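You operate a simulated robot arm through the tools that you are given. There is no shell and no other tool. Be economical: measure what you need, move in short steps, check, and stop when the job is done.

You run a simulated two-armed robot. Do the job below in one go: nothing can be reset, and whatever is moved stays where it is left.

TASK
Take the lid off the purple tin and lay it down on the test table top.
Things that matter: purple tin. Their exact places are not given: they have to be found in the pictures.

Only the result counts: the job must be done as asked and must still hold three seconds after the hand-in. Knocking over, shifting, dropping, spilling or breaking anything else fails it. Lids that push on must go on centred and level and be pressed home; caps that screw on are set level and turned clockwise until they are tight.

THE ROBOT
Two 7-joint arms with two-finger parallel grippers on one trunk, on a base that drives. Base frame: it is fixed to the floor where the robot stands at the start and does not move with it; the origin is under the middle of the robot, x ahead of it, y to its left, z up. Lengths are in m, angles in rad, forces in N, time in s.
The left shoulder is at the start at [0.06, 0.143, 0.946], the right one opposite. With the tool pointing down near the work surface each hand reaches from about 0.3 to 0.72 m from the robot's upright axis, wherever it stands, measured 20 degrees to its own side. Payload 1.57 kg a hand.
Tool frame (each hand has its own): the origin (TCP) lies between the finger pads and is the grasp point; the fingertips stand 0.03 m ahead of it; z points along the fingers, y is the line along which they close. Largest opening 0.11 m; finger width 0.024, thickness 0.012; the body of the gripper, 0.048 by 0.112 m, starts 0.078 m behind the TCP.
Orientation is that of the tool frame in the base frame, as a unit quaternion [x, y, z, w]. With the fingers straight down and closing along the base's y, the tool's x points along the base's -x, its y along +y and its z along -z.

THE INTERFACE
- The arms move only by the tool play_rows. It takes "left_plan", "right_plan" or both (then of equal length, played together; a hand with none holds still); each is a list that holds one entry, the list of rows, each a list of 7 numbers: the shift along the base's x, y, z in units of 25 mm (1.0 is 25 mm), then the turn, a rotation vector about the base's x, y, z in units of 8 degrees (1.0 is 8 degrees), then the closure, from 0 (fully open) to 1 (shut). In form: [[[tx, ty, tz, ax, ay, az, gripper], ...]]. A call has 1 to 12 rows; each row shifts and turns the commanded pose from where the row before left it. A call with a number of a shift or a turn outside -1 to 1 is refused whole. A row lasts 0.2 s, in which the tool goes at most 0.05 m and 0.15 rad; a call with a longer step from one row to the next is refused whole, and so is a gripper value outside its range. Where a pose cannot be reached the arm comes as near as it can. A force on the tool above 40 N (or 10 N above the force at the start of the call, whichever is more), or a blocked arm, ends the call early, and 0.2 s more pass. The fingers move at their own pace (about 0.045 m/s each) and stop on an object; they squeeze with about 25 N. The grip force told is the motor's: it shows also when the fingers shut on nothing. Time passes only in rows, and 0.2 s behind the last, so rows that do not move let the fingers close. The reply holds the time, the measured pose of the TCP, the force on the tool along the base axes, the opening and the grip force, in the units named above and with some noise, with the torque about the TCP (base axes, N m) and any sound that the robot's microphone picked up.
- Cameras (640 x 400 px; columns grow to the right, rows downward): "scene" is now at [0.0515, 0.0021, 1.5622]; the picture's right is [0.04, -1.00, 0.00], its down [-0.69, -0.03, -0.72] and it looks along [0.72, 0.03, -0.69] (base axes); focal length 274 px, centre (320, 200). "left" rides on the left gripper at [0.07, -0.016, -0.141] in its tool frame; the picture's right is [0.23, 0.97, 0.00], its down [-0.85, 0.20, -0.48] and it looks along [-0.47, 0.11, 0.88] (tool axes); focal length 222 px, centre (320, 200). "right" rides on the right gripper at [0.07, 0.016, -0.141] in its tool frame; the picture's right is [-0.23, 0.97, 0.00], its down [-0.86, -0.20, -0.48] and it looks along [-0.47, -0.11, 0.88] (tool axes); focal length 222 px, centre (320, 200).
- capture(camera): a new picture of that camera. It takes no simulated time.
- raise_lower(by): slides the trunk up (or, below 0, down) by that many m; the arms and the scene camera ride with it, the base frame stays. It gives what a move gives, with no picture.
- roll_base(legs): drives the robot by 1 to 6 legs, each [ahead, left, turn to the left] in m, m and rad, along the robot's own axes; the way and the turn of a leg run together, so that a leg with both is an arc; at most 1.5 m and 3.142 rad a leg. The arms and the cameras ride along, it lands a little off, and it stops where it bumps. It gives what a move gives.
- head_to(pan, tilt): turns the head with the scene camera to pan (to the left, within 1.501 rad either way) and tilt (down, from -0.506 to 1.204), counted from straight ahead of the robot. It gives what a move gives.
- locate(camera, pixels): there is no depth. For up to 12 entries [column, row, z] of the newest picture of that camera ("zoom" is the newest enlarged one), the place [x, y] in the base frame at which the ray of that pixel passes the height z, good to about 0.002 m. It takes no simulated time.
- inspect(camera, box): a new picture of the part [left, top, right, bottom] of that camera's present view, enlarged. It takes no simulated time.
- job_done(): hands the job in; it is judged then, once.

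Go step by step. Measure first, check grasps and placings, and put right what went wrong. The budget is 80 turns and 62 pictures, counting those below and the enlarged ones. Unless the task says otherwise, let go and move clear before handing in, and close with one line.

The tools are called after "Emit:" as name(argument=value, ...) on one line, values as JSON. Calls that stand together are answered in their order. play_rows: Moves the arms, as the interface text tells. Its arguments: {"type":"object","properties":{"left_plan":{"type":"array","items":{"type":"array","items":{"type":"array","items":{"type":"number"}}}},"right_plan":{"type":"array","items":{"type":"array","items":{"type":"array","items":{"type":"number"}}}}},"required":[]} The other tools are called the same way: raise_lower (by) slides the trunk up or down; roll_base (legs) drives the base; head_to (pan, tilt) turns the head that bears the scene camera; capture (camera) takes a picture; locate (camera, pixels) gives the place at which the rays of pixels pass given heights; inspect (camera, box) takes an enlarged picture of a part of a camera's view; job_done () hands the job in.

At the start:

```text
time: 0.0
left_eef_pos: [0.5313, 0.2494, 1.1105]
left_tool_rot: [0.0, 1.0, 0.0, 0.0]
left_wrist_force: [0.1, 0.9, -0.1]
left_ft_torque: [-0.03, -0.04, 0.02]
left_opening: 0.11
left_finger_force: 0.0
right_eef_pos: [0.4342, -0.1568, 1.1103]
right_tool_rot: [0.001, 1.0, 0.0, 0.001]
right_wrist_force: [1.6, 0.4, -0.4]
right_ft_torque: [0.03, -0.03, 0.0]
right_opening: 0.1101
right_finger_force: 0.0
trunk travel left (down, up): [-0.545, 0.045]
robot x, y, heading: [-0.0026, 0.0014, 0.0]
head pan, tilt: [0.04, 0.768]
```

scene: 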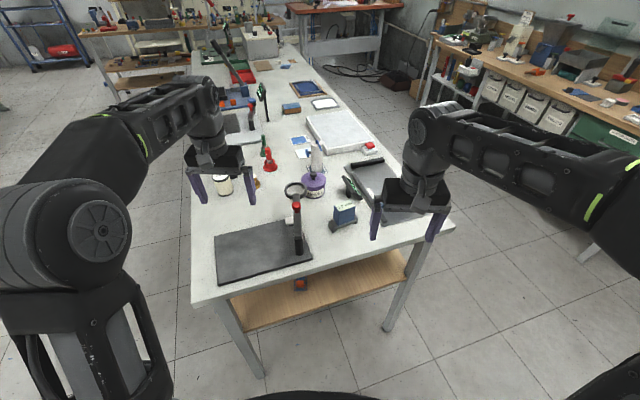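
right: 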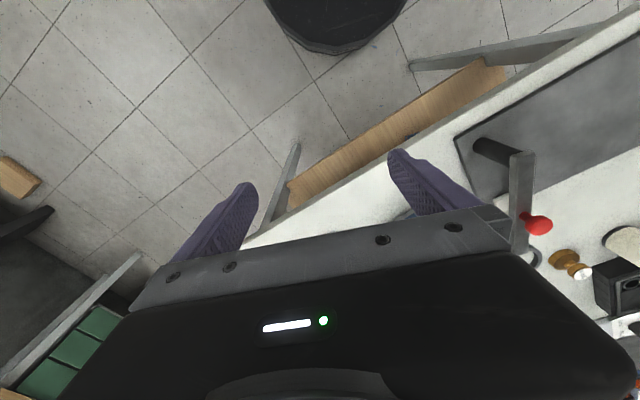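
left: 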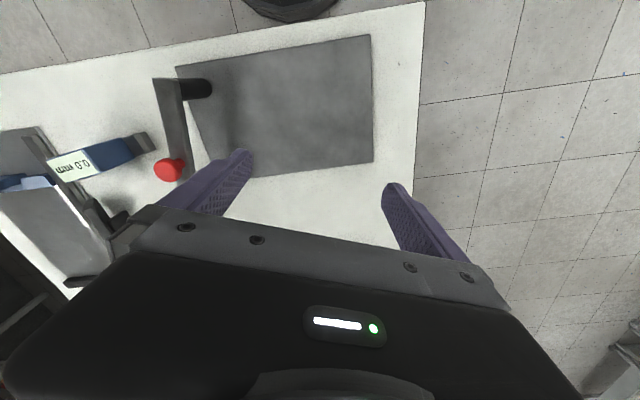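

The scene shows a purple object near (314,185), and a white tin near (222,183) by the left gripper. I'll zoom in to identify the purple tin.

Emit:
inspect(camera="scene", box=[180, 120, 420, 270])

Emit:
inspect(camera="scene", box=[180, 30, 380, 155])

```text
2.67 times, centred on (300, 195) of scene
```

zoom: 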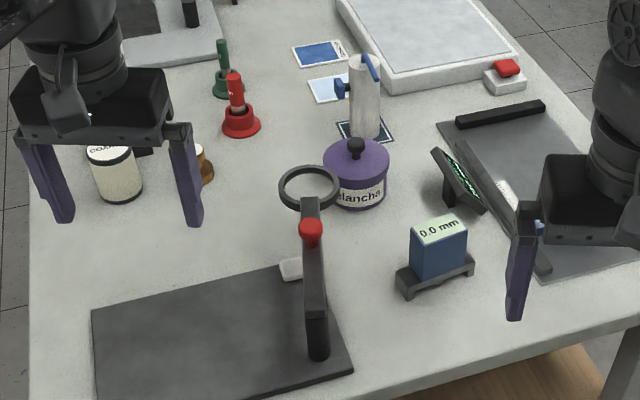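

```text
3.20 times, centred on (280, 92) of scene
```

zoom: 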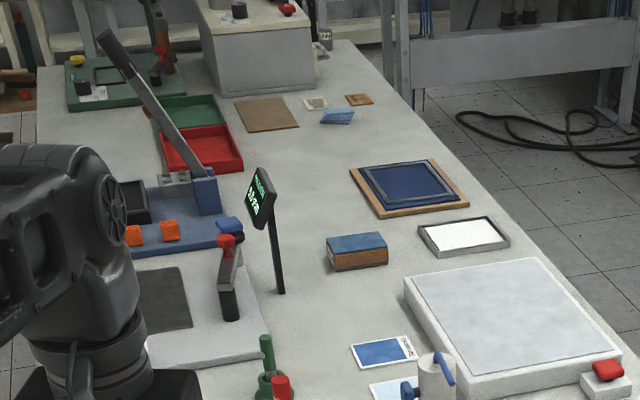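

The purple tin, with a black knob on its lid, is at about scene (314,185). I'll zoom in on it closely to measure it.

Emit:
inspect(camera="scene", box=[274, 160, 354, 210])

```text
8.00 times, centred on (314, 185) of scene
```

zoom: 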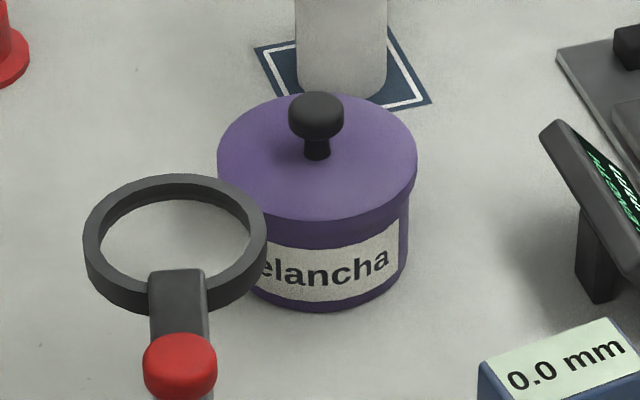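

The lid spans zoom (218..417, 93..222), with the base front at (330,310) and the knob at (316,115). I'll locate these at several heights.

Emit:
locate(camera="zoom", pixels=[[330, 309, 0.9], [330, 220, 0.95], [330, 220, 0.96], [218, 158, 0.96], [417, 158, 0.96], [317, 156, 0.96], [317, 93, 0.96], [316, 115, 0.98], [316, 115, 0.99], [289, 115, 0.98], [344, 115, 0.98], [340, 98, 0.9]])

```text
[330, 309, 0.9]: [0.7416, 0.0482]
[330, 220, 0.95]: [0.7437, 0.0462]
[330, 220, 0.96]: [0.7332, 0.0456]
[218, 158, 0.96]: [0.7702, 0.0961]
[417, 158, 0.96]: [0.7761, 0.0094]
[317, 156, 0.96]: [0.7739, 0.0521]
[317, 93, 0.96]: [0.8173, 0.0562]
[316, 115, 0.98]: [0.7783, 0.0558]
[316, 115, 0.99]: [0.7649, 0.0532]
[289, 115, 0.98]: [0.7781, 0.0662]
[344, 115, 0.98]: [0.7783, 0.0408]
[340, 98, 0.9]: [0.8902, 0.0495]
```

The lid centre is near (0.777, 0.053), its top is at about z 0.957, and the knob head is near z 0.98. It's out of reach, so I need to drive ahead. I'll check the table edge and the magnifier's position first.

Emit:
locate(camera="zoom", pixels=[[175, 245, 0.95], [175, 245, 1.0], [175, 245, 1.05], [267, 240, 1.0], [267, 240, 1.05], [180, 350, 1.0], [180, 350, 1.05]])

Emit:
locate(camera="scene", pixels=[[193, 300, 0.9], [440, 235, 0.9], [320, 268, 0.9], [299, 252, 0.9], [297, 206, 1.0], [297, 206, 1.05], [297, 206, 1.1]])

Emit:
inspect(camera="left", box=[0, 40, 240, 190])

```text
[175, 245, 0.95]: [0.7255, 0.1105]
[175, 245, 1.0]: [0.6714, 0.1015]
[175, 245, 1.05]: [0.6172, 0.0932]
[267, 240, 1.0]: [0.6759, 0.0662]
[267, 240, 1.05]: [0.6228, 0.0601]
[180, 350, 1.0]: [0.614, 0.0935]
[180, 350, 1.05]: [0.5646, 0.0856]
```

```text
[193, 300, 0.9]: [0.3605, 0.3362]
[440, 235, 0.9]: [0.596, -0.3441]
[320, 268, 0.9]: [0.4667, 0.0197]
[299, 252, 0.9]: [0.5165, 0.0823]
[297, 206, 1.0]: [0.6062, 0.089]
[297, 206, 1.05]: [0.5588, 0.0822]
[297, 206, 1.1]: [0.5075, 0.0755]
```

```text
2.67 times, centred on (120, 115) of left
```

zoom: 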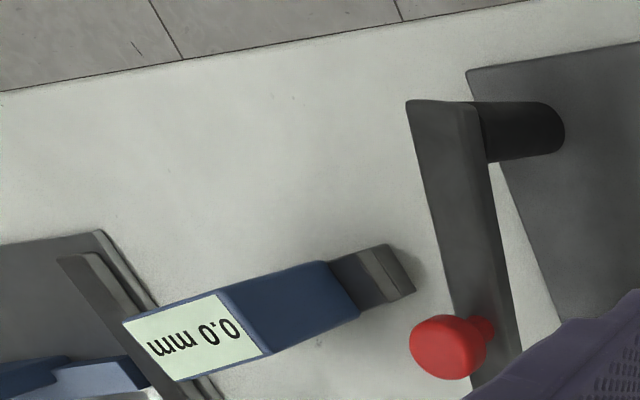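

I'll triangulate the red knob at left (168,168) and the post top against the scene rays.

Emit:
capture(camera="left")

Emit:
locate(camera="left", pixels=[[168, 168, 1.0], [168, 168, 1.05], [168, 168, 1.1], [165, 80, 1.0], [165, 80, 1.05], [165, 80, 1.1], [205, 88, 0.9]])

```text
54 pictures are left
```

left: 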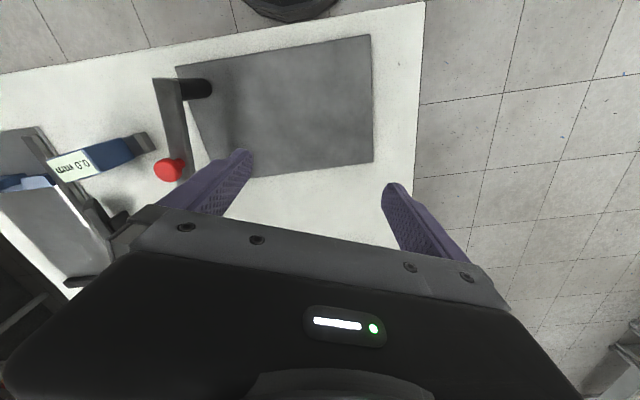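

```text
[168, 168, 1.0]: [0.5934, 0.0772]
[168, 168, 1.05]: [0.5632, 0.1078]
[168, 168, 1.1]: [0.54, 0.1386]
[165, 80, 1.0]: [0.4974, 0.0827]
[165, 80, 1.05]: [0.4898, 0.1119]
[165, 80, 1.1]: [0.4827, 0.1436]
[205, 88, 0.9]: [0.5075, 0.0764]
```

Triangulation puts the red knob at about (0.59, 0.088, 1.015) and the ring near x 0.67, z 1.0, all below the hands. I'll drive slightly right and then ahead to bring the tin into the left hand's reach.

Emit:
roll_base(legs=[[0, -0.12, 0], [0.13, 0, 0]])

```text
time: 2.1
left_eef_pos: [0.6629, 0.1296, 1.1102]
left_tool_rot: [-0.001, 1.0, 0.0, -0.001]
left_wrist_force: [0.1, -0.3, -0.2]
left_ft_torque: [0.02, 0.04, 0.01]
left_opening: 0.1101
left_finger_force: 0.0
right_eef_pos: [0.5669, -0.2771, 1.1107]
right_tool_rot: [-0.001, 1.0, 0.0, 0.0]
right_wrist_force: [-0.3, 1.0, 0.2]
right_ft_torque: [0.03, 0.04, 0.01]
right_opening: 0.11
right_finger_force: 0.1
trunk travel left (down, up): [-0.545, 0.045]
robot x, y, heading: [0.1336, -0.117, 0.002]
head pan, tilt: [0.04, 0.768]
```

The drive went cleanly. I'll re-measure the tin from here.

Emit:
capture(camera="scene")

Emit:
capture(camera="left")

```text
53 pictures are left
```

scene: 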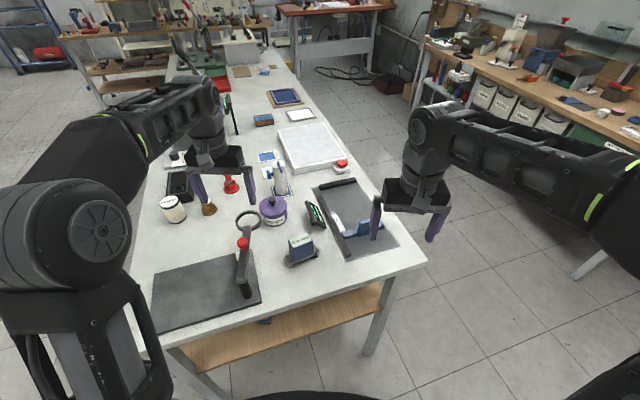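

```text
52 pictures are left
```

left: 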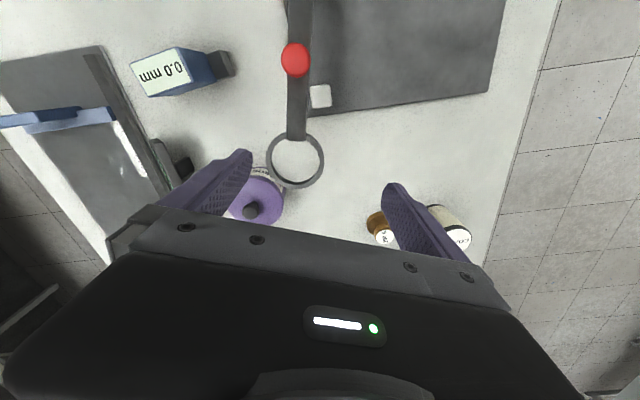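

The left camera now sees the knob at (253,211). I'll zoom in with both cameras and locate it.

Emit:
inspect(camera="left", box=[216, 170, 296, 220])

Emit:
locate(camera="left", pixels=[[252, 211, 0.97], [252, 211, 0.98], [252, 211, 0.99], [297, 160, 1.0]])

Emit:
inspect(camera="scene", box=[234, 185, 314, 235])

```text
8.00 times, centred on (256, 195) of left
```

zoom: 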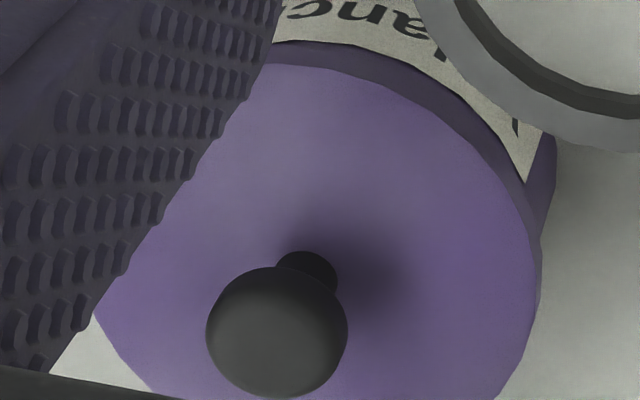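

```text
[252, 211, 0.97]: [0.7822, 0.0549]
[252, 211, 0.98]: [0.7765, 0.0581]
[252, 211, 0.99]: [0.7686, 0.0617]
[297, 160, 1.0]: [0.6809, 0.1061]
```

```text
8.00 times, centred on (274, 210) of scene
```

zoom: 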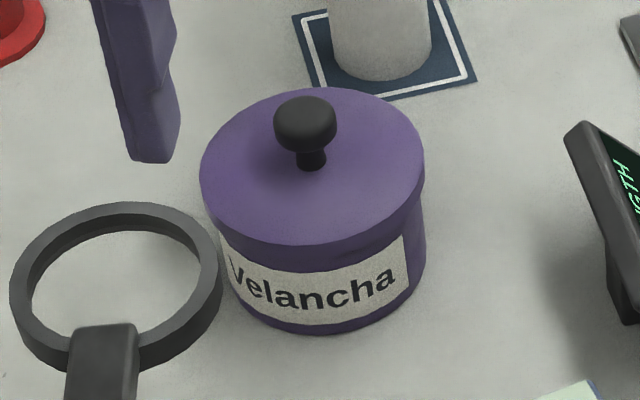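

Emit:
locate(camera="zoom", pixels=[[305, 124, 0.97], [305, 124, 0.98], [305, 124, 0.99], [311, 166, 0.95], [311, 166, 0.96], [200, 168, 0.957], [424, 165, 0.957], [325, 334, 0.9], [325, 245, 0.957], [308, 88, 0.957]])

```text
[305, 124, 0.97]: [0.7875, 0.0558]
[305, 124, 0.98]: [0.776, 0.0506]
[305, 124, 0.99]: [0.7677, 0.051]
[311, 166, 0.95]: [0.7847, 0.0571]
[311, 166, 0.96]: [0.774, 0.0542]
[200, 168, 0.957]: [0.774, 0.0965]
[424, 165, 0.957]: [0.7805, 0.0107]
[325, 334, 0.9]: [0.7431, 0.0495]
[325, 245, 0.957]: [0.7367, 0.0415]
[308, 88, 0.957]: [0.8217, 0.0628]
```

The knob centre is at (0.778, 0.0545) and the head at about z 0.977. I'll move the left hand over it, partly closed.

Emit:
play_rows(left_plan=[[[0.767, -0.5, 0, 0, 0, 0, 0.4], [0.767, -0.5, 0, 0, 0, 0, 0.4], [0.767, -0.5, 0, 0, 0, 0, 0.4], [0.767, -0.5, 0, 0, 0, 0, 0.4], [0.767, -0.5, 0, 0, 0, 0, 0.4], [0.767, -0.5, 0, 0, 0, 0, 0.4], [0, 0, -0.8, 0, 0, 0, 0.4], [0, 0, -0.8, 0, 0, 0, 0.4], [0, 0, 0, 0, 0, 0, 0.4]]])

Emit:
capture(camera="left")

Emit:
inspect(camera="scene", box=[218, 160, 330, 230])

```text
time: 4.1
left_eef_pos: [0.6714, 0.1215, 1.0704]
left_tool_rot: [0.0, 1.0, 0.0, 0.0]
left_wrist_force: [0.4, 0.4, -0.2]
left_ft_torque: [0.01, -0.01, 0.01]
left_opening: 0.0659
left_finger_force: 0.0
left hand out of reach, approached as far as the arm can: row 1, 2, 3, 4, 5, 6
right_eef_pos: [0.5651, -0.2755, 1.1104]
right_tool_rot: [0.0, 1.0, 0.001, 0.001]
right_wrist_force: [0.9, -0.7, -0.1]
right_ft_torque: [0.0, 0.0, 0.01]
right_opening: 0.1102
right_finger_force: 0.1
trunk travel left (down, up): [-0.545, 0.045]
robot x, y, heading: [0.1304, -0.1167, 0.002]
head pan, tilt: [0.04, 0.768]
```

```text
49 pictures are left
```

left: 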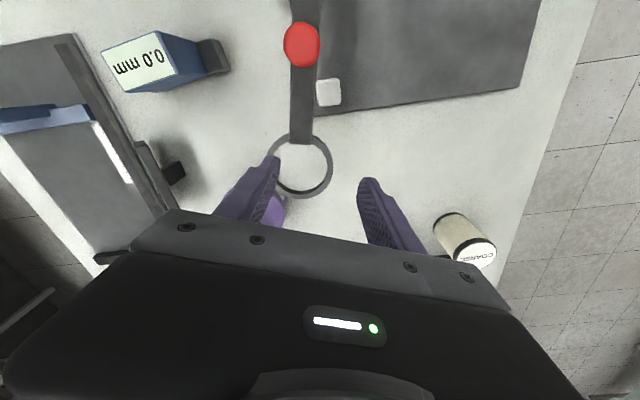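

```text
5.71 times, centred on (274, 195) of scene
```

zoom: 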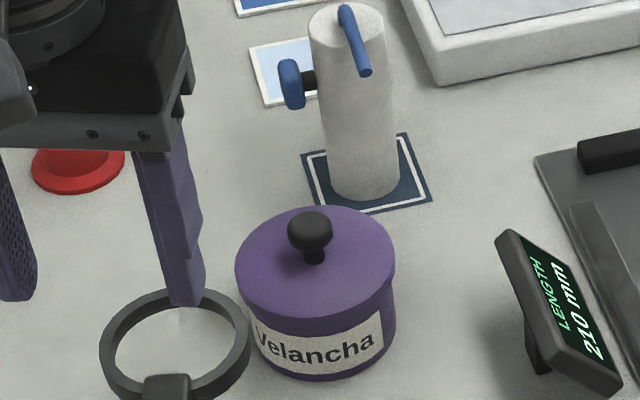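

The target is out of reach at this height. I'll lift the hand back up and tilt the head down to see the gap between base and table before driving closer.

Emit:
play_rows(left_plan=[[[0, 0, 0.8, 0, 0, 0, 0.4], [0, 0, 0.8, 0, 0, 0, 0.4]]])

Emit:
head_to(pan=0.0, tilt=1.2)

Emit:
capture(camera="scene")

```text
time: 4.7
left_eef_pos: [0.6715, 0.1227, 1.1098]
left_tool_rot: [0.0, 1.0, 0.001, 0.001]
left_wrist_force: [0.1, 0.1, 0.1]
left_ft_torque: [-0.01, 0.02, 0.02]
left_opening: 0.0661
left_finger_force: 0.1
right_eef_pos: [0.5658, -0.2757, 1.1108]
right_tool_rot: [0.0, 1.0, 0.001, 0.001]
right_wrist_force: [0.4, -0.3, -0.1]
right_ft_torque: [0.02, 0.0, 0.02]
right_opening: 0.1102
right_finger_force: 0.0
trunk travel left (down, up): [-0.545, 0.045]
robot x, y, heading: [0.1302, -0.1185, -0.0]
head pan, tilt: [0.04, 0.768]
```

```text
time: 5.6
left_eef_pos: [0.6724, 0.1253, 1.1105]
left_tool_rot: [0.0, 1.0, -0.001, 0.001]
left_wrist_force: [0.3, -0.1, 0.6]
left_ft_torque: [0.0, 0.01, 0.02]
left_opening: 0.066
left_finger_force: 0.1
right_eef_pos: [0.5656, -0.2769, 1.1111]
right_tool_rot: [0.0, 1.0, 0.0, 0.001]
right_wrist_force: [0.4, 0.2, 0.1]
right_ft_torque: [0.02, 0.01, 0.0]
right_opening: 0.11
right_finger_force: 0.0
trunk travel left (down, up): [-0.545, 0.045]
robot x, y, heading: [0.1345, -0.1203, 0.001]
head pan, tilt: [0.0, 1.201]
```

```text
47 pictures are left
```

scene: 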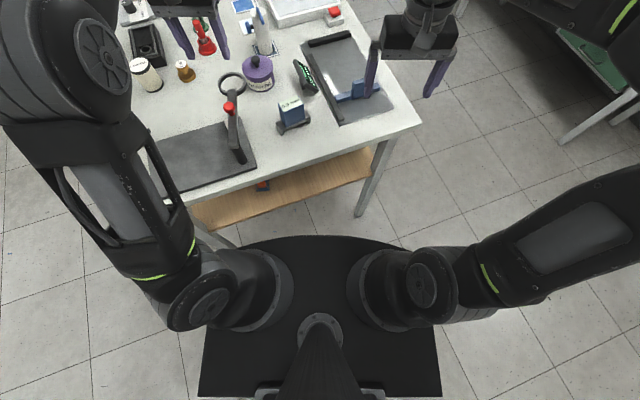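

The base front is at (320,236), the shelf edge at (320,195), and the left table leg near (225,240). I'll locate them.

Emit:
locate(camera="scene", pixels=[[320, 236, 0.1], [320, 236, 0.3], [320, 236, 0.5], [200, 380, 0.3], [440, 380, 0.3], [320, 195, 0.4], [320, 195, 0.5], [358, 214, 0.0], [228, 242, 0.2], [228, 242, 0.3], [165, 191, 0.9], [415, 125, 0.9]])

```text
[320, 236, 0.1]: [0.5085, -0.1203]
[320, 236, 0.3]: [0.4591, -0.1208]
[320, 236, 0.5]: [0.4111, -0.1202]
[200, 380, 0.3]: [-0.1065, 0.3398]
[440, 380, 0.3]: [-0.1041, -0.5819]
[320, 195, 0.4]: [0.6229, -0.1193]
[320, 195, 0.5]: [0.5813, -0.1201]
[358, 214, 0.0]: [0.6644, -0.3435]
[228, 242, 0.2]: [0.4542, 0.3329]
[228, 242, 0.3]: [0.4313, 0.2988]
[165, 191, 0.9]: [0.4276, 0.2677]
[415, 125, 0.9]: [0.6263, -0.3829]
```

The base footprint is unclear from this view. I'll check it in the right wrist camera.

Emit:
capture(camera="right")

```text
46 pictures are left
```

right: 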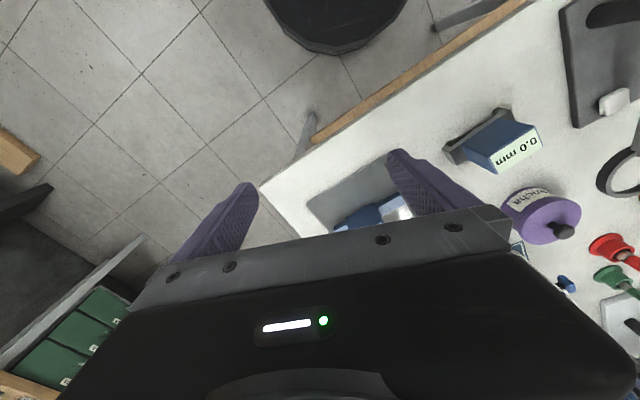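

Emit:
locate(camera="right", pixels=[[333, 54, 0.0], [333, 42, 0.2], [333, 42, 0.3], [408, 2, 0.3], [265, 2, 0.3], [435, 29, 0.0], [312, 138, 0.4], [315, 138, 0.5], [440, 60, 0.5], [440, 60, 0.4], [312, 115, 0.0]])

```text
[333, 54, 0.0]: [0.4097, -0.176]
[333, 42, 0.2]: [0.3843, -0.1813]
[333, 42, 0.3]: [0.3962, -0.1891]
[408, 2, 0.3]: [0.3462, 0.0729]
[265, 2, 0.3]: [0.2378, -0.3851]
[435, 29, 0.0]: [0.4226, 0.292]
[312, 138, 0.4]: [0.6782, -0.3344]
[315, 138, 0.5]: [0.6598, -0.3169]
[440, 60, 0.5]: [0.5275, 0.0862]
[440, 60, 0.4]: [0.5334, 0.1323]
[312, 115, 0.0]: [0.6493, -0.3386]
```

The base front is about x 0.40 (radius ≈0.27), and the table edge and leg line is about 0.13 m beyond it. Driving 0.08 m ahead is safe and brings the tin into reach.

Emit:
roll_base(legs=[[0.08, 0, 0]])

Emit:
head_to(pan=0.2, tilt=0.85)

Emit:
capture(camera="scene")

```text
time: 6.7
left_eef_pos: [0.754, 0.1248, 1.1093]
left_tool_rot: [-0.001, 1.0, 0.0, 0.001]
left_wrist_force: [0.5, -0.8, -0.1]
left_ft_torque: [0.02, 0.05, -0.01]
left_opening: 0.066
left_finger_force: 0.2
right_eef_pos: [0.6475, -0.2766, 1.1102]
right_tool_rot: [0.001, 1.0, 0.0, 0.0]
right_wrist_force: [0.2, 1.1, -0.4]
right_ft_torque: [-0.03, 0.05, 0.03]
right_opening: 0.1099
right_finger_force: 0.0
trunk travel left (down, up): [-0.545, 0.045]
robot x, y, heading: [0.2107, -0.1217, 0.003]
head pan, tilt: [0.0, 1.201]
```

```text
time: 7.5
left_eef_pos: [0.7521, 0.1239, 1.1096]
left_tool_rot: [0.0, 1.0, 0.0, 0.001]
left_wrist_force: [0.8, -1.3, 0.5]
left_ft_torque: [0.02, 0.0, 0.02]
left_opening: 0.0658
left_finger_force: 0.0
right_eef_pos: [0.6466, -0.2762, 1.111]
right_tool_rot: [0.0, 1.0, 0.0, 0.001]
right_wrist_force: [0.2, -0.3, -0.3]
right_ft_torque: [-0.04, -0.01, -0.03]
right_opening: 0.1103
right_finger_force: 0.0
trunk travel left (down, up): [-0.545, 0.045]
robot x, y, heading: [0.2141, -0.1185, 0.003]
head pan, tilt: [0.201, 0.85]
```

```text
45 pictures are left
```

scene: 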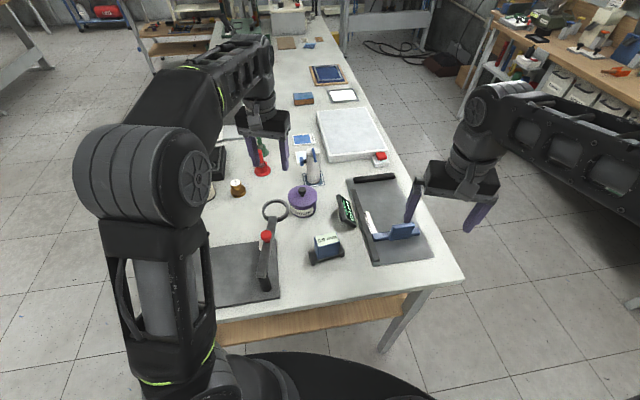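

Clear so far. I'll move over the knob, from (0.7525, 0.124) to (0.778, 0.0545), staying high.

Emit:
play_rows(left_plan=[[[0.26, -0.7, 0, 0, 0, 0, 0.4], [0.26, -0.7, 0, 0, 0, 0, 0.4], [0.26, -0.7, 0, 0, 0, 0, 0.4], [0.26, -0.7, 0, 0, 0, 0, 0.4], [0, 0, -0.8, 0, 0, 0, 0.4], [0, 0, -0.8, 0, 0, 0, 0.4], [0, 0, 0, 0, 0, 0, 0.4]]])

Emit:
inspect(camera="scene", box=[240, 140, 368, 220])

Emit:
capture(camera="left")

```text
time: 9.1
left_eef_pos: [0.7582, 0.1087, 1.071]
left_tool_rot: [0.0, 1.0, 0.0, 0.001]
left_wrist_force: [-0.1, 0.6, -0.7]
left_ft_torque: [0.0, -0.02, 0.04]
left_opening: 0.0659
left_finger_force: 0.1
left hand out of reach, approached as far as the arm can: row 1, 2, 3, 4
right_eef_pos: [0.6462, -0.2761, 1.1104]
right_tool_rot: [0.0, 1.0, 0.0, 0.0]
right_wrist_force: [-0.6, 0.0, -0.1]
right_ft_torque: [0.01, -0.02, 0.02]
right_opening: 0.1099
right_finger_force: 0.0
trunk travel left (down, up): [-0.545, 0.045]
robot x, y, heading: [0.2123, -0.1172, 0.0]
head pan, tilt: [0.201, 0.85]
```

```text
5.00 times, centred on (304, 180) of scene
```

zoom: 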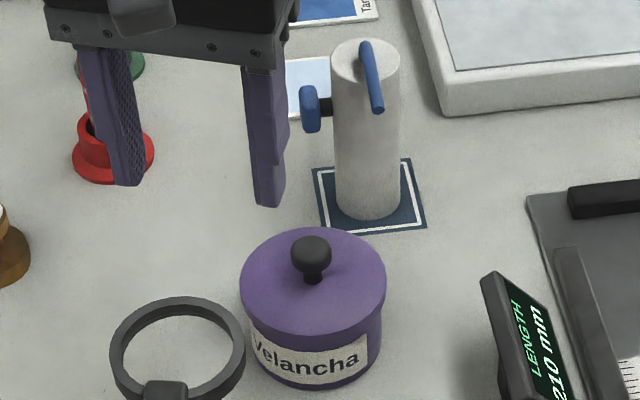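

```text
43 pictures are left
```

left: 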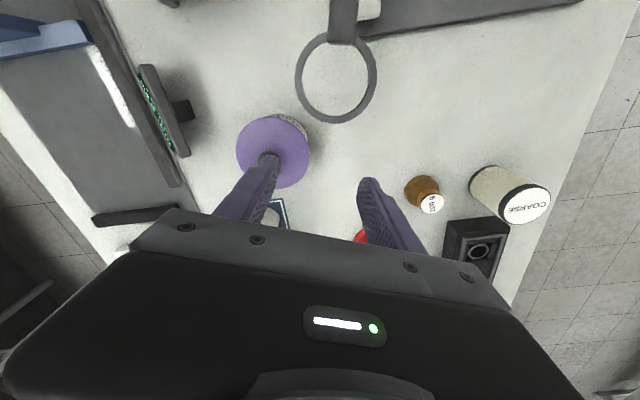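

The reach is limited when the hand is high, but it's longer lower down. Fingertips at about z 1.02 still clear the knob top (0.987), so I'll drop 20 mm and move across.

Emit:
play_rows(left_plan=[[[0, 0, -0.8, 0, 0, 0, 0.4], [0, -0.72, 0, 0, 0, 0, 0.4], [0, -0.72, 0, 0, 0, 0, 0.4], [0, -0.72, 0, 0, 0, 0, 0.4], [0.4, 0, 0, 0, 0, 0, 0.4], [0.4, 0, 0, 0, 0, 0, 0.4], [0, 0, 0, 0, 0, 0, 0.4]]])

Emit:
inspect(camera="scene", box=[240, 140, 368, 220])

Emit:
capture(camera="left")

```text
time: 10.7
left_eef_pos: [0.7785, 0.0529, 1.0515]
left_tool_rot: [0.0, 1.0, 0.0, 0.0]
left_wrist_force: [0.0, 0.5, -0.1]
left_ft_torque: [0.01, 0.0, 0.02]
left_opening: 0.0661
left_finger_force: 0.0
right_eef_pos: [0.6466, -0.276, 1.1102]
right_tool_rot: [0.0, 1.0, 0.0, 0.001]
right_wrist_force: [0.0, -0.1, -0.3]
right_ft_torque: [0.01, 0.0, -0.01]
right_opening: 0.11
right_finger_force: 0.0
trunk travel left (down, up): [-0.545, 0.045]
robot x, y, heading: [0.2143, -0.1171, 0.002]
head pan, tilt: [0.201, 0.85]
```

```text
5.00 times, centred on (304, 180) of scene
```

zoom: 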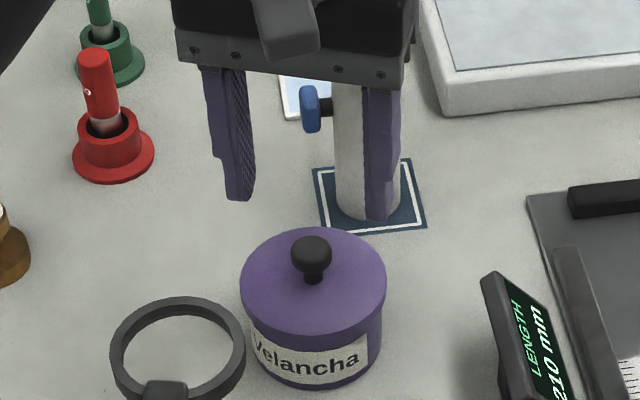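

```text
41 pictures are left
```

left: 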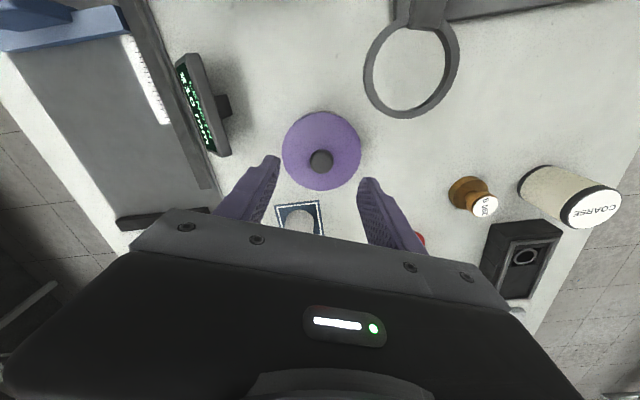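

The hand is centred above the knob. I'll check the knob position from the left view at (321,161).

Emit:
locate(camera="left", pixels=[[321, 161, 0.98], [321, 151, 0.957]])

Emit:
locate(camera="zoom", pixels=[[311, 254, 0.98], [313, 283, 0.957], [241, 281, 0.957], [386, 283, 0.957]])

```text
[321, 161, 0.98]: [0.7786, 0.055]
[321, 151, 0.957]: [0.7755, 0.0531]
```

```text
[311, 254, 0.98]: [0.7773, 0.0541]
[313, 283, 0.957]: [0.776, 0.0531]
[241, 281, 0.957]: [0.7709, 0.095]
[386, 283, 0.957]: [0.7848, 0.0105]
```

Knob at (0.778, 0.054), matching the hand. I'll descend to z≈0.992 (tips at 0.962) and check.

Emit:
play_rows(left_plan=[[[0, 0.03, -0.8, 0, 0, 0, 0.4], [0, 0, -0.8, 0, 0, 0, 0.4], [0, 0, -0.5, 0, 0, 0, 0.4], [0, 0, -0.28, 0, 0, 0, 0.4], [0, 0, 0, 0, 0, 0, 0.4]]])

Emit:
inspect(camera="scene", box=[256, 150, 352, 210])

```text
time: 11.9
left_eef_pos: [0.7795, 0.0543, 0.9918]
left_tool_rot: [0.0, 1.0, 0.001, 0.001]
left_wrist_force: [-1.2, -0.5, 0.2]
left_ft_torque: [-0.03, -0.02, 0.03]
left_opening: 0.0658
left_finger_force: 0.1
right_eef_pos: [0.6461, -0.2774, 1.1107]
right_tool_rot: [-0.001, 1.0, -0.001, 0.001]
right_wrist_force: [0.5, -0.2, 0.2]
right_ft_torque: [-0.05, 0.0, -0.03]
right_opening: 0.1099
right_finger_force: 0.0
trunk travel left (down, up): [-0.545, 0.045]
robot x, y, heading: [0.213, -0.1204, -0.0]
head pan, tilt: [0.201, 0.85]
```

```text
6.67 times, centred on (304, 180) of scene
```

zoom: 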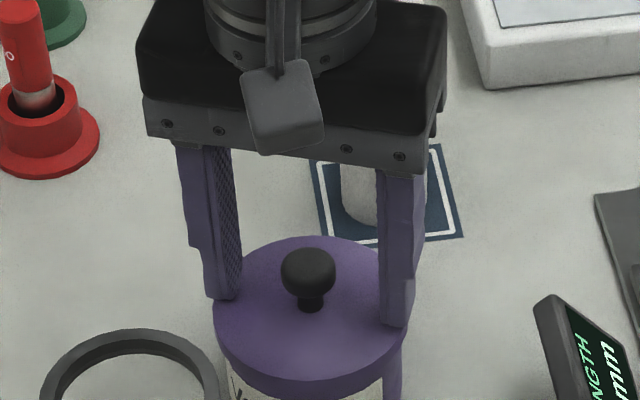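

The fingers straddle the knob with no contact force. Closing now.

Emit:
play_rows(left_plan=[[[0, 0, 0, 0, 0, 0, 1], [0, 0, 0, 0, 0, 0, 1], [0, 0, 0, 0, 0, 0, 1], [0, 0, 0, 0, 0, 0, 1], [0, 0, 0, 0, 0, 0, 1]]])

Emit:
inspect(camera="scene", box=[256, 150, 352, 210])

```text
time: 13.1
left_eef_pos: [0.7793, 0.0552, 0.9924]
left_tool_rot: [0.001, 1.0, 0.0, 0.001]
left_wrist_force: [0.9, 3.1, 0.4]
left_ft_torque: [0.01, -0.04, 0.02]
left_opening: 0.0226
left_finger_force: 25.7
right_eef_pos: [0.6462, -0.2759, 1.1101]
right_tool_rot: [0.0, 1.0, 0.0, 0.001]
right_wrist_force: [-0.1, -0.2, -0.6]
right_ft_torque: [0.0, -0.02, 0.0]
right_opening: 0.1102
right_finger_force: 0.0
trunk travel left (down, up): [-0.545, 0.045]
robot x, y, heading: [0.2113, -0.1161, -0.002]
head pan, tilt: [0.201, 0.85]
```

```text
6.67 times, centred on (304, 180) of scene
```

zoom: 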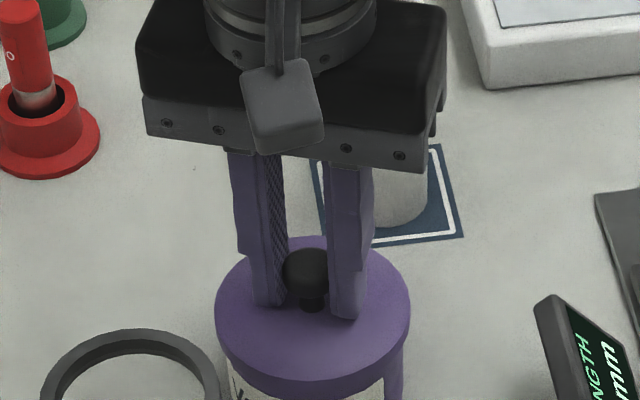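

The knob is gripped (opening 22.6 mm, 25.7 N). I'll lift gently by 16 mm and see.

Emit:
play_rows(left_plan=[[[0, 0, 0.16, 0, 0, 0, 1], [0, 0, 0.16, 0, 0, 0, 1], [0, 0, 0.16, 0, 0, 0, 1], [0, 0, 0.16, 0, 0, 0, 1], [0, 0, 0, 0, 0, 0, 1]]])

Emit:
inspect(camera="scene", box=[256, 150, 352, 210])

```text
time: 14.3
left_eef_pos: [0.7775, 0.0544, 1.0095]
left_tool_rot: [-0.001, 1.0, 0.0, 0.001]
left_wrist_force: [-0.4, 0.2, -3.0]
left_ft_torque: [-0.02, 0.0, 0.01]
left_opening: 0.0228
left_finger_force: 24.6
right_eef_pos: [0.6474, -0.2758, 1.1102]
right_tool_rot: [-0.001, 1.0, 0.0, 0.0]
right_wrist_force: [-0.2, 0.2, 0.8]
right_ft_torque: [0.04, -0.01, 0.03]
right_opening: 0.1101
right_finger_force: 0.1
trunk travel left (down, up): [-0.545, 0.045]
robot x, y, heading: [0.211, -0.1167, 0.0]
head pan, tilt: [0.201, 0.85]
```

```text
6.67 times, centred on (304, 180) of scene
```

zoom: 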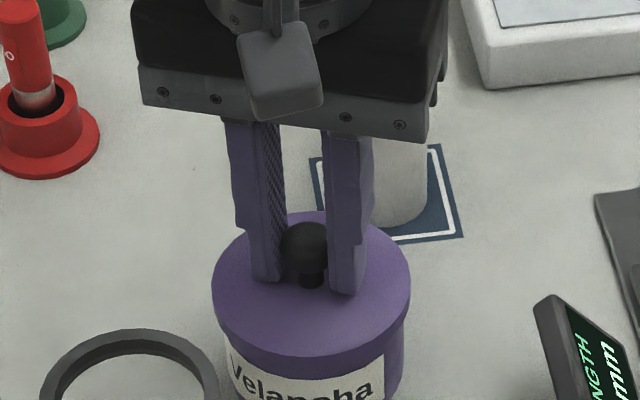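

The lid rose, but the label may have moved with it. I'll look wider to see whether the tin came along.

Emit:
inspect(camera="scene", box=[240, 150, 368, 230])

Emit:
inspect(camera="left", box=[240, 80, 400, 180])

```text
5.00 times, centred on (304, 190) of scene
```

zoom: 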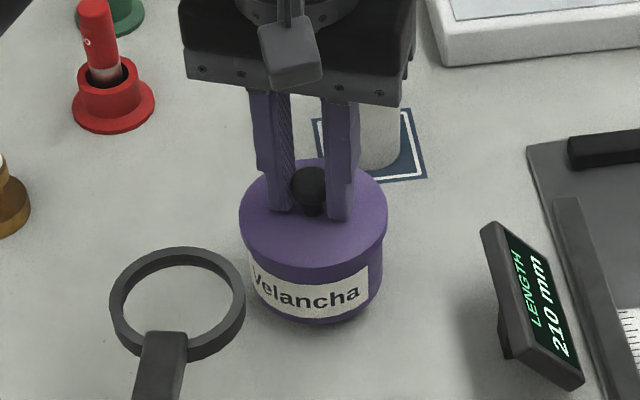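

```text
4.00 times, centred on (320, 130) of left
```

zoom: 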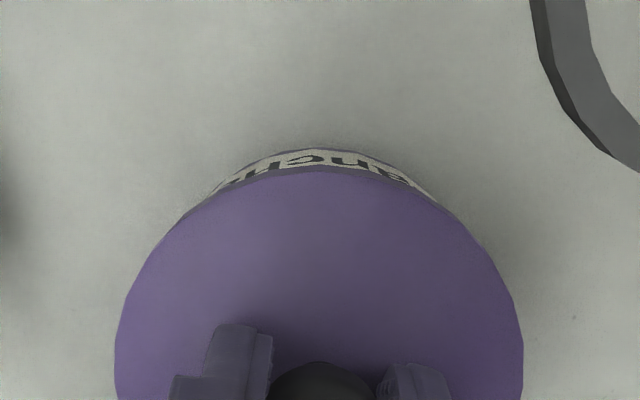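

I'll compare using the same frame as before lifting.

Emit:
inspect(camera="scene", box=[240, 140, 368, 220])

```text
5.00 times, centred on (304, 180) of scene
```

zoom: 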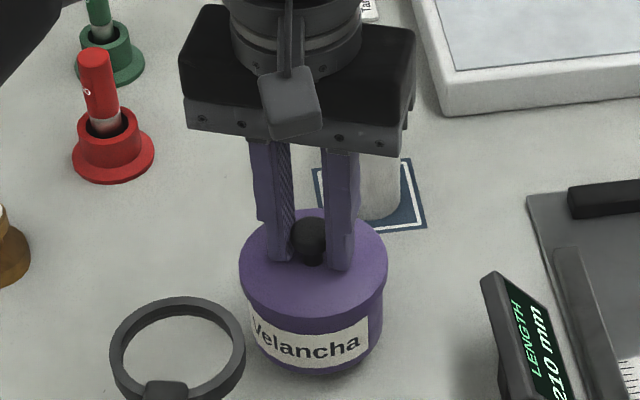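

The whole picture of the tin shifted equally (bottom 388→372, text 365→348), so the tin came up with the lid: it's a tight fit. I'll need the right hand to hold the body, and doing that in the air avoids the obstacles. First I'll raise the trunk to gain reach at height.

Emit:
raise_lower(by=0.044)

Emit:
capture(camera="scene")

```text
time: 15.2
left_eef_pos: [0.7792, 0.0536, 1.0517]
left_tool_rot: [0.0, 1.0, 0.0, 0.001]
left_wrist_force: [-0.1, -0.1, -2.4]
left_ft_torque: [0.04, -0.02, -0.01]
left_opening: 0.0221
left_finger_force: 25.1
right_eef_pos: [0.6463, -0.2763, 1.1553]
right_tool_rot: [0.0, 1.0, 0.0, 0.0]
right_wrist_force: [-1.2, -0.4, -0.4]
right_ft_torque: [0.0, 0.01, 0.01]
right_opening: 0.11
right_finger_force: 0.1
trunk travel left (down, up): [-0.589, 0.001]
robot x, y, heading: [0.2123, -0.1223, -0.0]
head pan, tilt: [0.201, 0.85]
```

```text
34 pictures are left
```

scene: 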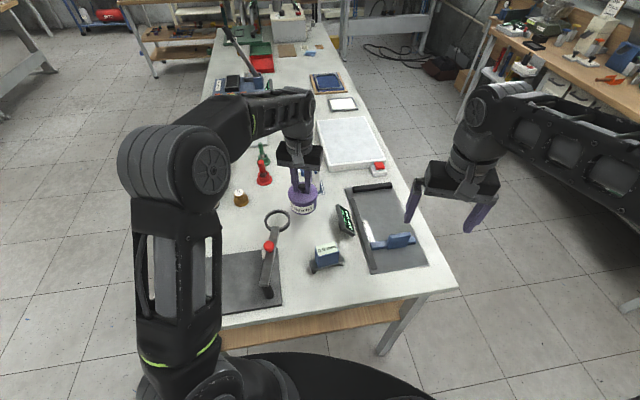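

The tin is hanging securely. I'll slowly lift it to about z 1.155 and bring it back to x≈0.71, where both arms have room.

Emit:
play_rows(left_plan=[[[0, 0, 0.4, 0, 0, 0, 1], [0, 0, 0.4, 0, 0, 0, 1], [0, 0, 0.4, 0, 0, 0, 1], [0, 0, 0.4, 0, 0, 0, 1], [0, 0, 0.4, 0, 0, 0, 1], [-0.4, 0, 0.3, 0, 0, 0, 1], [-0.4, 0, 0.3, 0, 0, 0, 1], [-0.4, 0, 0.3, 0, 0, 0, 1], [-0.4, 0, 0.3, 0, 0, 0, 1], [-0.4, 0, 0.3, 0, 0, 0, 1], [-0.4, 0, 0.3, 0, 0, 0, 1], [-0.4, 0, 0.3, 0, 0, 0, 1]]])

```text
time: 17.8
left_eef_pos: [0.7083, 0.0535, 1.1553]
left_tool_rot: [0.0, 1.0, 0.001, 0.001]
left_wrist_force: [0.2, 0.3, -3.2]
left_ft_torque: [0.03, -0.01, 0.02]
left_opening: 0.0227
left_finger_force: 24.8
right_eef_pos: [0.6472, -0.2761, 1.1547]
right_tool_rot: [0.0, 1.0, 0.0, 0.001]
right_wrist_force: [0.6, -0.5, -0.4]
right_ft_torque: [0.02, 0.02, -0.01]
right_opening: 0.11
right_finger_force: 0.0
trunk travel left (down, up): [-0.589, 0.001]
robot x, y, heading: [0.2096, -0.1238, -0.005]
head pan, tilt: [0.201, 0.85]
```

The tin is held at z 1.155. Next I'll raise the left hand another 25 mm and yaw the right hand 45° in place.

Emit:
play_rows(left_plan=[[[0, 0, 0.2, 0, 0, 0, 1], [0, 0, 0.2, 0, 0, 0, 1], [0, 0, 0.2, 0, 0, 0, 1], [0, 0, 0.2, 0, 0, 0, 1], [0, 0, 0.2, 0, 0, 0, 1], [0, 0, 0, 0, 0, 0, 1]]], right_plan=[[[0, 0.2, 0, 0, 0, 0.9375, 0], [0, 0.2, 0, 0, 0, 0.9375, 0], [0, 0.2, 0, 0, 0, 0.9375, 0], [0, 0.2, 0, 0, 0, 0.9375, 0], [0, 0.2, 0, 0, 0, 0.9375, 0], [0, 0.2, 0, 0, 0, 0.9375, 0]]])

Emit:
play_rows(right_plan=[[[-0.15, 0.5, 0, 0.66, -0.66, 0, 0], [-0.15, 0.5, 0, 0.66, -0.66, 0, 0], [-0.15, 0.5, 0, 0.66, -0.66, 0, 0], [-0.15, 0.5, 0, 0.66, -0.66, 0, 0], [-0.15, 0.5, 0, 0.66, -0.66, 0, 0], [-0.15, 0.5, 0, 0.66, -0.66, 0, 0]]])

Emit:
capture(camera="scene")

```text
time: 19.2
left_eef_pos: [0.709, 0.0529, 1.1745]
left_tool_rot: [0.0, 1.0, 0.0, 0.002]
left_wrist_force: [0.6, -0.2, -2.1]
left_ft_torque: [-0.03, 0.0, 0.0]
left_opening: 0.0224
left_finger_force: 24.9
left hand out of reach, approached as far as the arm can: row 5
right_eef_pos: [0.6455, -0.2462, 1.1546]
right_tool_rot: [-0.384, 0.923, 0.001, 0.001]
right_wrist_force: [-0.5, 0.0, 0.5]
right_ft_torque: [0.03, 0.02, 0.01]
right_opening: 0.1099
right_finger_force: 0.1
trunk travel left (down, up): [-0.589, 0.001]
robot x, y, heading: [0.2096, -0.1198, 0.0]
head pan, tilt: [0.201, 0.85]
```

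```text
time: 20.6
left_eef_pos: [0.7085, 0.0543, 1.1741]
left_tool_rot: [0.001, 1.0, 0.0, 0.001]
left_wrist_force: [0.8, -0.2, -3.0]
left_ft_torque: [0.01, 0.01, 0.04]
left_opening: 0.0226
left_finger_force: 24.7
right_eef_pos: [0.624, -0.1715, 1.1555]
right_tool_rot: [-0.354, 0.854, 0.146, 0.353]
right_wrist_force: [0.3, -0.3, 0.0]
right_ft_torque: [0.0, -0.01, -0.01]
right_opening: 0.1102
right_finger_force: 0.0
trunk travel left (down, up): [-0.589, 0.001]
robot x, y, heading: [0.2138, -0.1176, -0.0]
head pan, tilt: [0.201, 0.85]
```

```text
33 pictures are left
```

scene: 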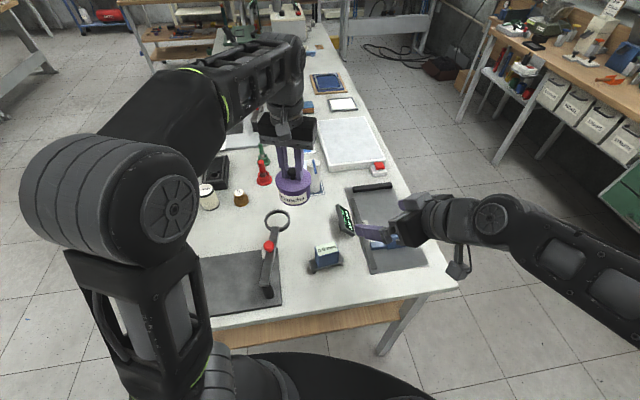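

The right hand is at 45° pitch and clear. I'll finish pitching to horizontal while moving to a stand-off about 0.15 m from the tin at body height.

Emit:
play_rows(right_plan=[[[-0.147, 0.8, -0.35, 0.666, -0.666, 0, 0], [-0.147, 0.8, -0.35, 0.666, -0.666, 0, 0], [-0.147, 0.8, -0.35, 0.666, -0.666, 0, 0], [-0.147, 0.8, -0.35, 0.666, -0.666, 0, 0], [-0.147, 0.8, -0.35, 0.666, -0.666, 0, 0], [-0.147, 0.8, -0.35, 0.666, -0.666, 0, 0], [0, 0, 0, 0, 0, 0, 0]]])

Emit:
capture(camera="scene")

Emit:
capture(camera="right")

```text
time: 22.2
left_eef_pos: [0.7074, 0.0546, 1.1739]
left_tool_rot: [0.0, 1.0, 0.001, 0.002]
left_wrist_force: [0.0, 0.4, -2.9]
left_ft_torque: [0.04, 0.0, 0.02]
left_opening: 0.0224
left_finger_force: 25.2
right_eef_pos: [0.6797, -0.0486, 1.1481]
right_tool_rot: [-0.272, 0.652, 0.271, 0.654]
right_wrist_force: [0.6, 0.3, 0.0]
right_ft_torque: [-0.01, -0.02, 0.0]
right_opening: 0.11
right_finger_force: 0.1
right hand out of reach, approached as far as the arm can: row 2, 3, 4, 5
trunk travel left (down, up): [-0.589, 0.001]
robot x, y, heading: [0.2111, -0.119, -0.004]
head pan, tilt: [0.201, 0.85]
```

```text
32 pictures are left
```

scene: 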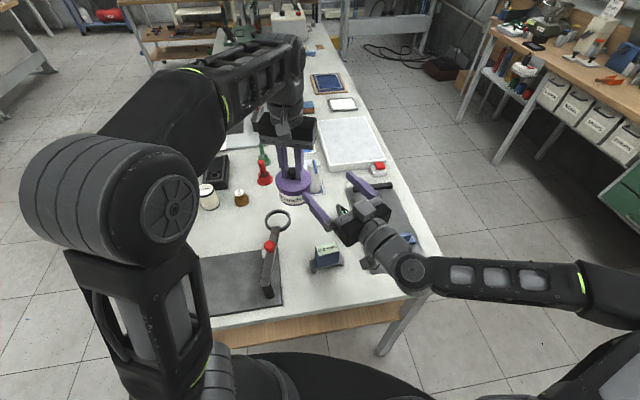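

```text
31 pictures are left
```

right: 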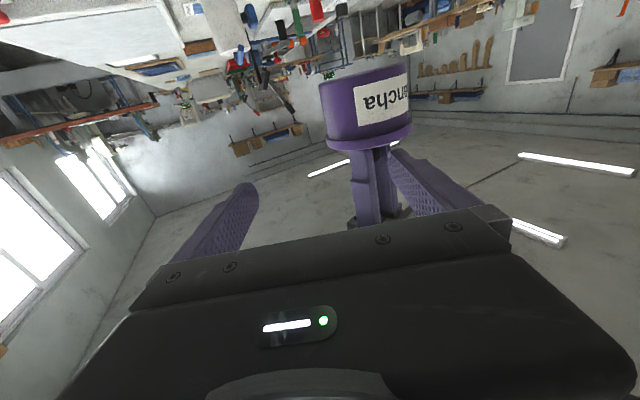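

The right hand is horizontal at 45° yaw, but couldn't fold back to the planned stand-off. It's at (0.68,-0.049,1.148), 53 mm off the tin's axis. I'll drop to body height and slide across so the fingers straddle the approach line.

Emit:
play_rows(right_plan=[[[0, 0, -0.6, 0, 0, 0, 0], [0, 0, -0.6, 0, 0, 0, 0], [0, 0, -0.6, 0, 0, 0, 0], [-0.3, 0.43, 0, 0, 0, 0, 0], [-0.3, 0.43, 0, 0, 0, 0, 0], [-0.3, 0.43, 0, 0, 0, 0, 0], [-0.3, 0.43, 0, 0, 0, 0, 0], [0, 0, 0, 0, 0, 0, 0]]])

Emit:
inspect(camera="scene", box=[224, 125, 448, 265])

Emit:
capture(camera="right")

```text
time: 24.0
left_eef_pos: [0.7081, 0.0535, 1.1751]
left_tool_rot: [0.001, 1.0, 0.0, 0.002]
left_wrist_force: [0.6, 0.4, -2.4]
left_ft_torque: [0.0, -0.01, 0.02]
left_opening: 0.0226
left_finger_force: 25.0
right_eef_pos: [0.66, -0.0192, 1.1002]
right_tool_rot: [-0.271, 0.653, 0.271, 0.654]
right_wrist_force: [-0.1, 0.0, -0.2]
right_ft_torque: [0.04, -0.02, -0.03]
right_opening: 0.1101
right_finger_force: 0.1
right hand out of reach, approached as far as the arm can: row 1, 6, 7
trunk travel left (down, up): [-0.589, 0.001]
robot x, y, heading: [0.2157, -0.1217, -0.003]
head pan, tilt: [0.201, 0.85]
```

```text
2.86 times, centred on (336, 195) of scene
```

zoom: 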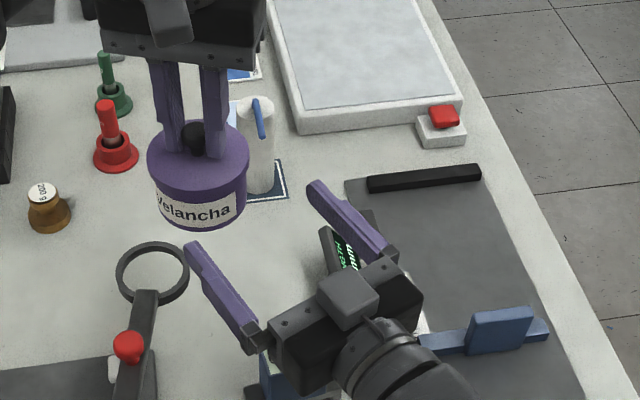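

```text
29 pictures are left
```

right: 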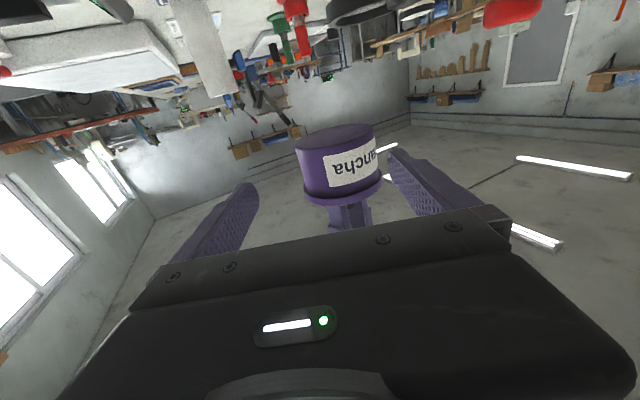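

The tin is ahead by 85 mm and offset 17 mm from the tool axis. Yawing the right hand another 11.6° points it straight at the tin.

Emit:
play_rows(right_plan=[[[0, 0, 0, 0, 0, 0.75, 0], [0, 0, 0, 0, 0, 0.7, 0], [0, 0, 0, 0, 0, 0, 0]]])

Emit:
capture(camera="right")

```text
time: 24.8
left_eef_pos: [0.7093, 0.0542, 1.175]
left_tool_rot: [0.0, 1.0, 0.0, 0.003]
left_wrist_force: [0.5, 0.3, -2.9]
left_ft_torque: [-0.04, -0.01, 0.01]
left_opening: 0.0225
left_finger_force: 25.0
right_eef_pos: [0.6621, -0.0184, 1.1013]
right_tool_rot: [-0.335, 0.622, 0.336, 0.623]
right_wrist_force: [-0.3, -0.9, 0.3]
right_ft_torque: [-0.01, 0.05, -0.01]
right_opening: 0.1099
right_finger_force: 0.1
trunk travel left (down, up): [-0.589, 0.001]
robot x, y, heading: [0.2121, -0.1186, 0.003]
head pan, tilt: [0.201, 0.85]
```

```text
28 pictures are left
```

right: 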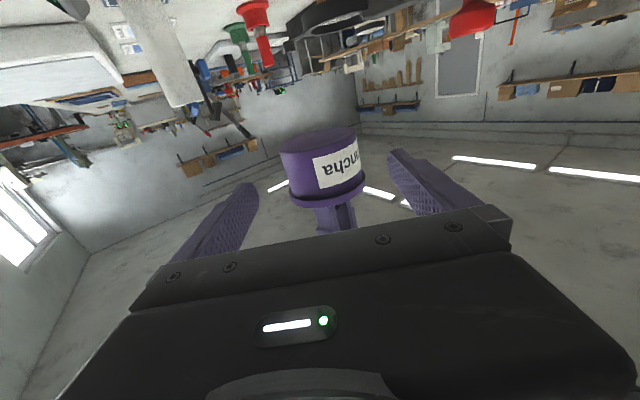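

The fingers bracket the tin evenly (tin 283–365, tips 240–395). I'll advance so that the right TCP reaches the tin axis.

Emit:
play_rows(right_plan=[[[0.378, 0.58, 0, 0, 0, 0, 0], [0.378, 0.58, 0, 0, 0, 0, 0], [0.378, 0.58, 0, 0, 0, 0, 0], [0.378, 0.58, 0, 0, 0, 0, 0], [0.378, 0.58, 0, 0, 0, 0, 0], [0, 0, 0, 0, 0, 0, 0]]])

Emit:
inspect(camera="scene", box=[240, 125, 368, 205])

Emit:
capture(camera="right")

```text
time: 26.2
left_eef_pos: [0.7085, 0.0541, 1.1747]
left_tool_rot: [-0.001, 1.0, 0.0, 0.001]
left_wrist_force: [-0.4, -0.1, -3.0]
left_ft_torque: [-0.03, 0.0, -0.02]
left_opening: 0.0225
left_finger_force: 24.9
right_eef_pos: [0.6907, 0.006, 1.1007]
right_tool_rot: [-0.336, 0.622, 0.336, 0.623]
right_wrist_force: [0.1, -0.8, 0.4]
right_ft_torque: [-0.01, 0.02, -0.02]
right_opening: 0.1099
right_finger_force: 0.1
right hand out of reach, approached as far as the arm can: row 3, 4, 5
trunk travel left (down, up): [-0.589, 0.001]
robot x, y, heading: [0.2118, -0.1205, -0.004]
head pan, tilt: [0.201, 0.85]
```

```text
5.00 times, centred on (304, 165) of scene
```

zoom: 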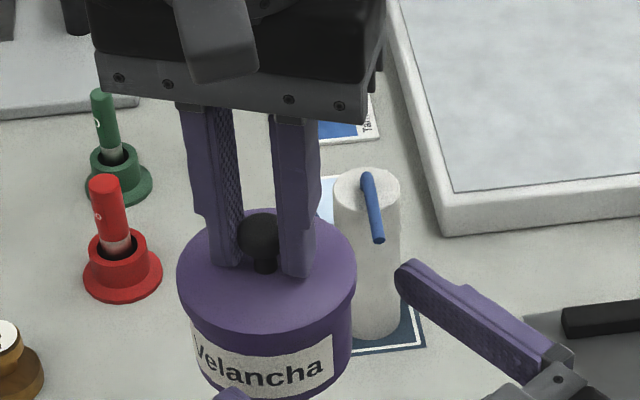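

```text
26 pictures are left
```

right: 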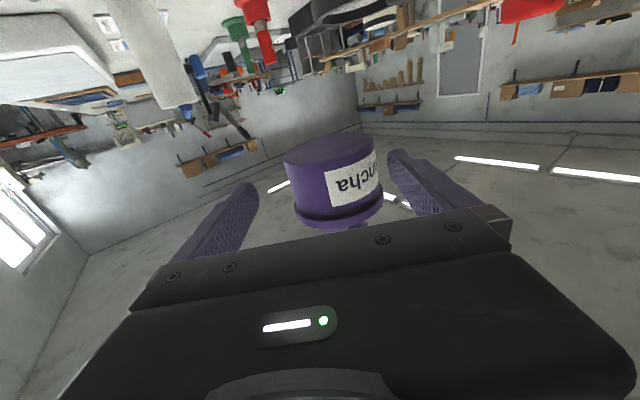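

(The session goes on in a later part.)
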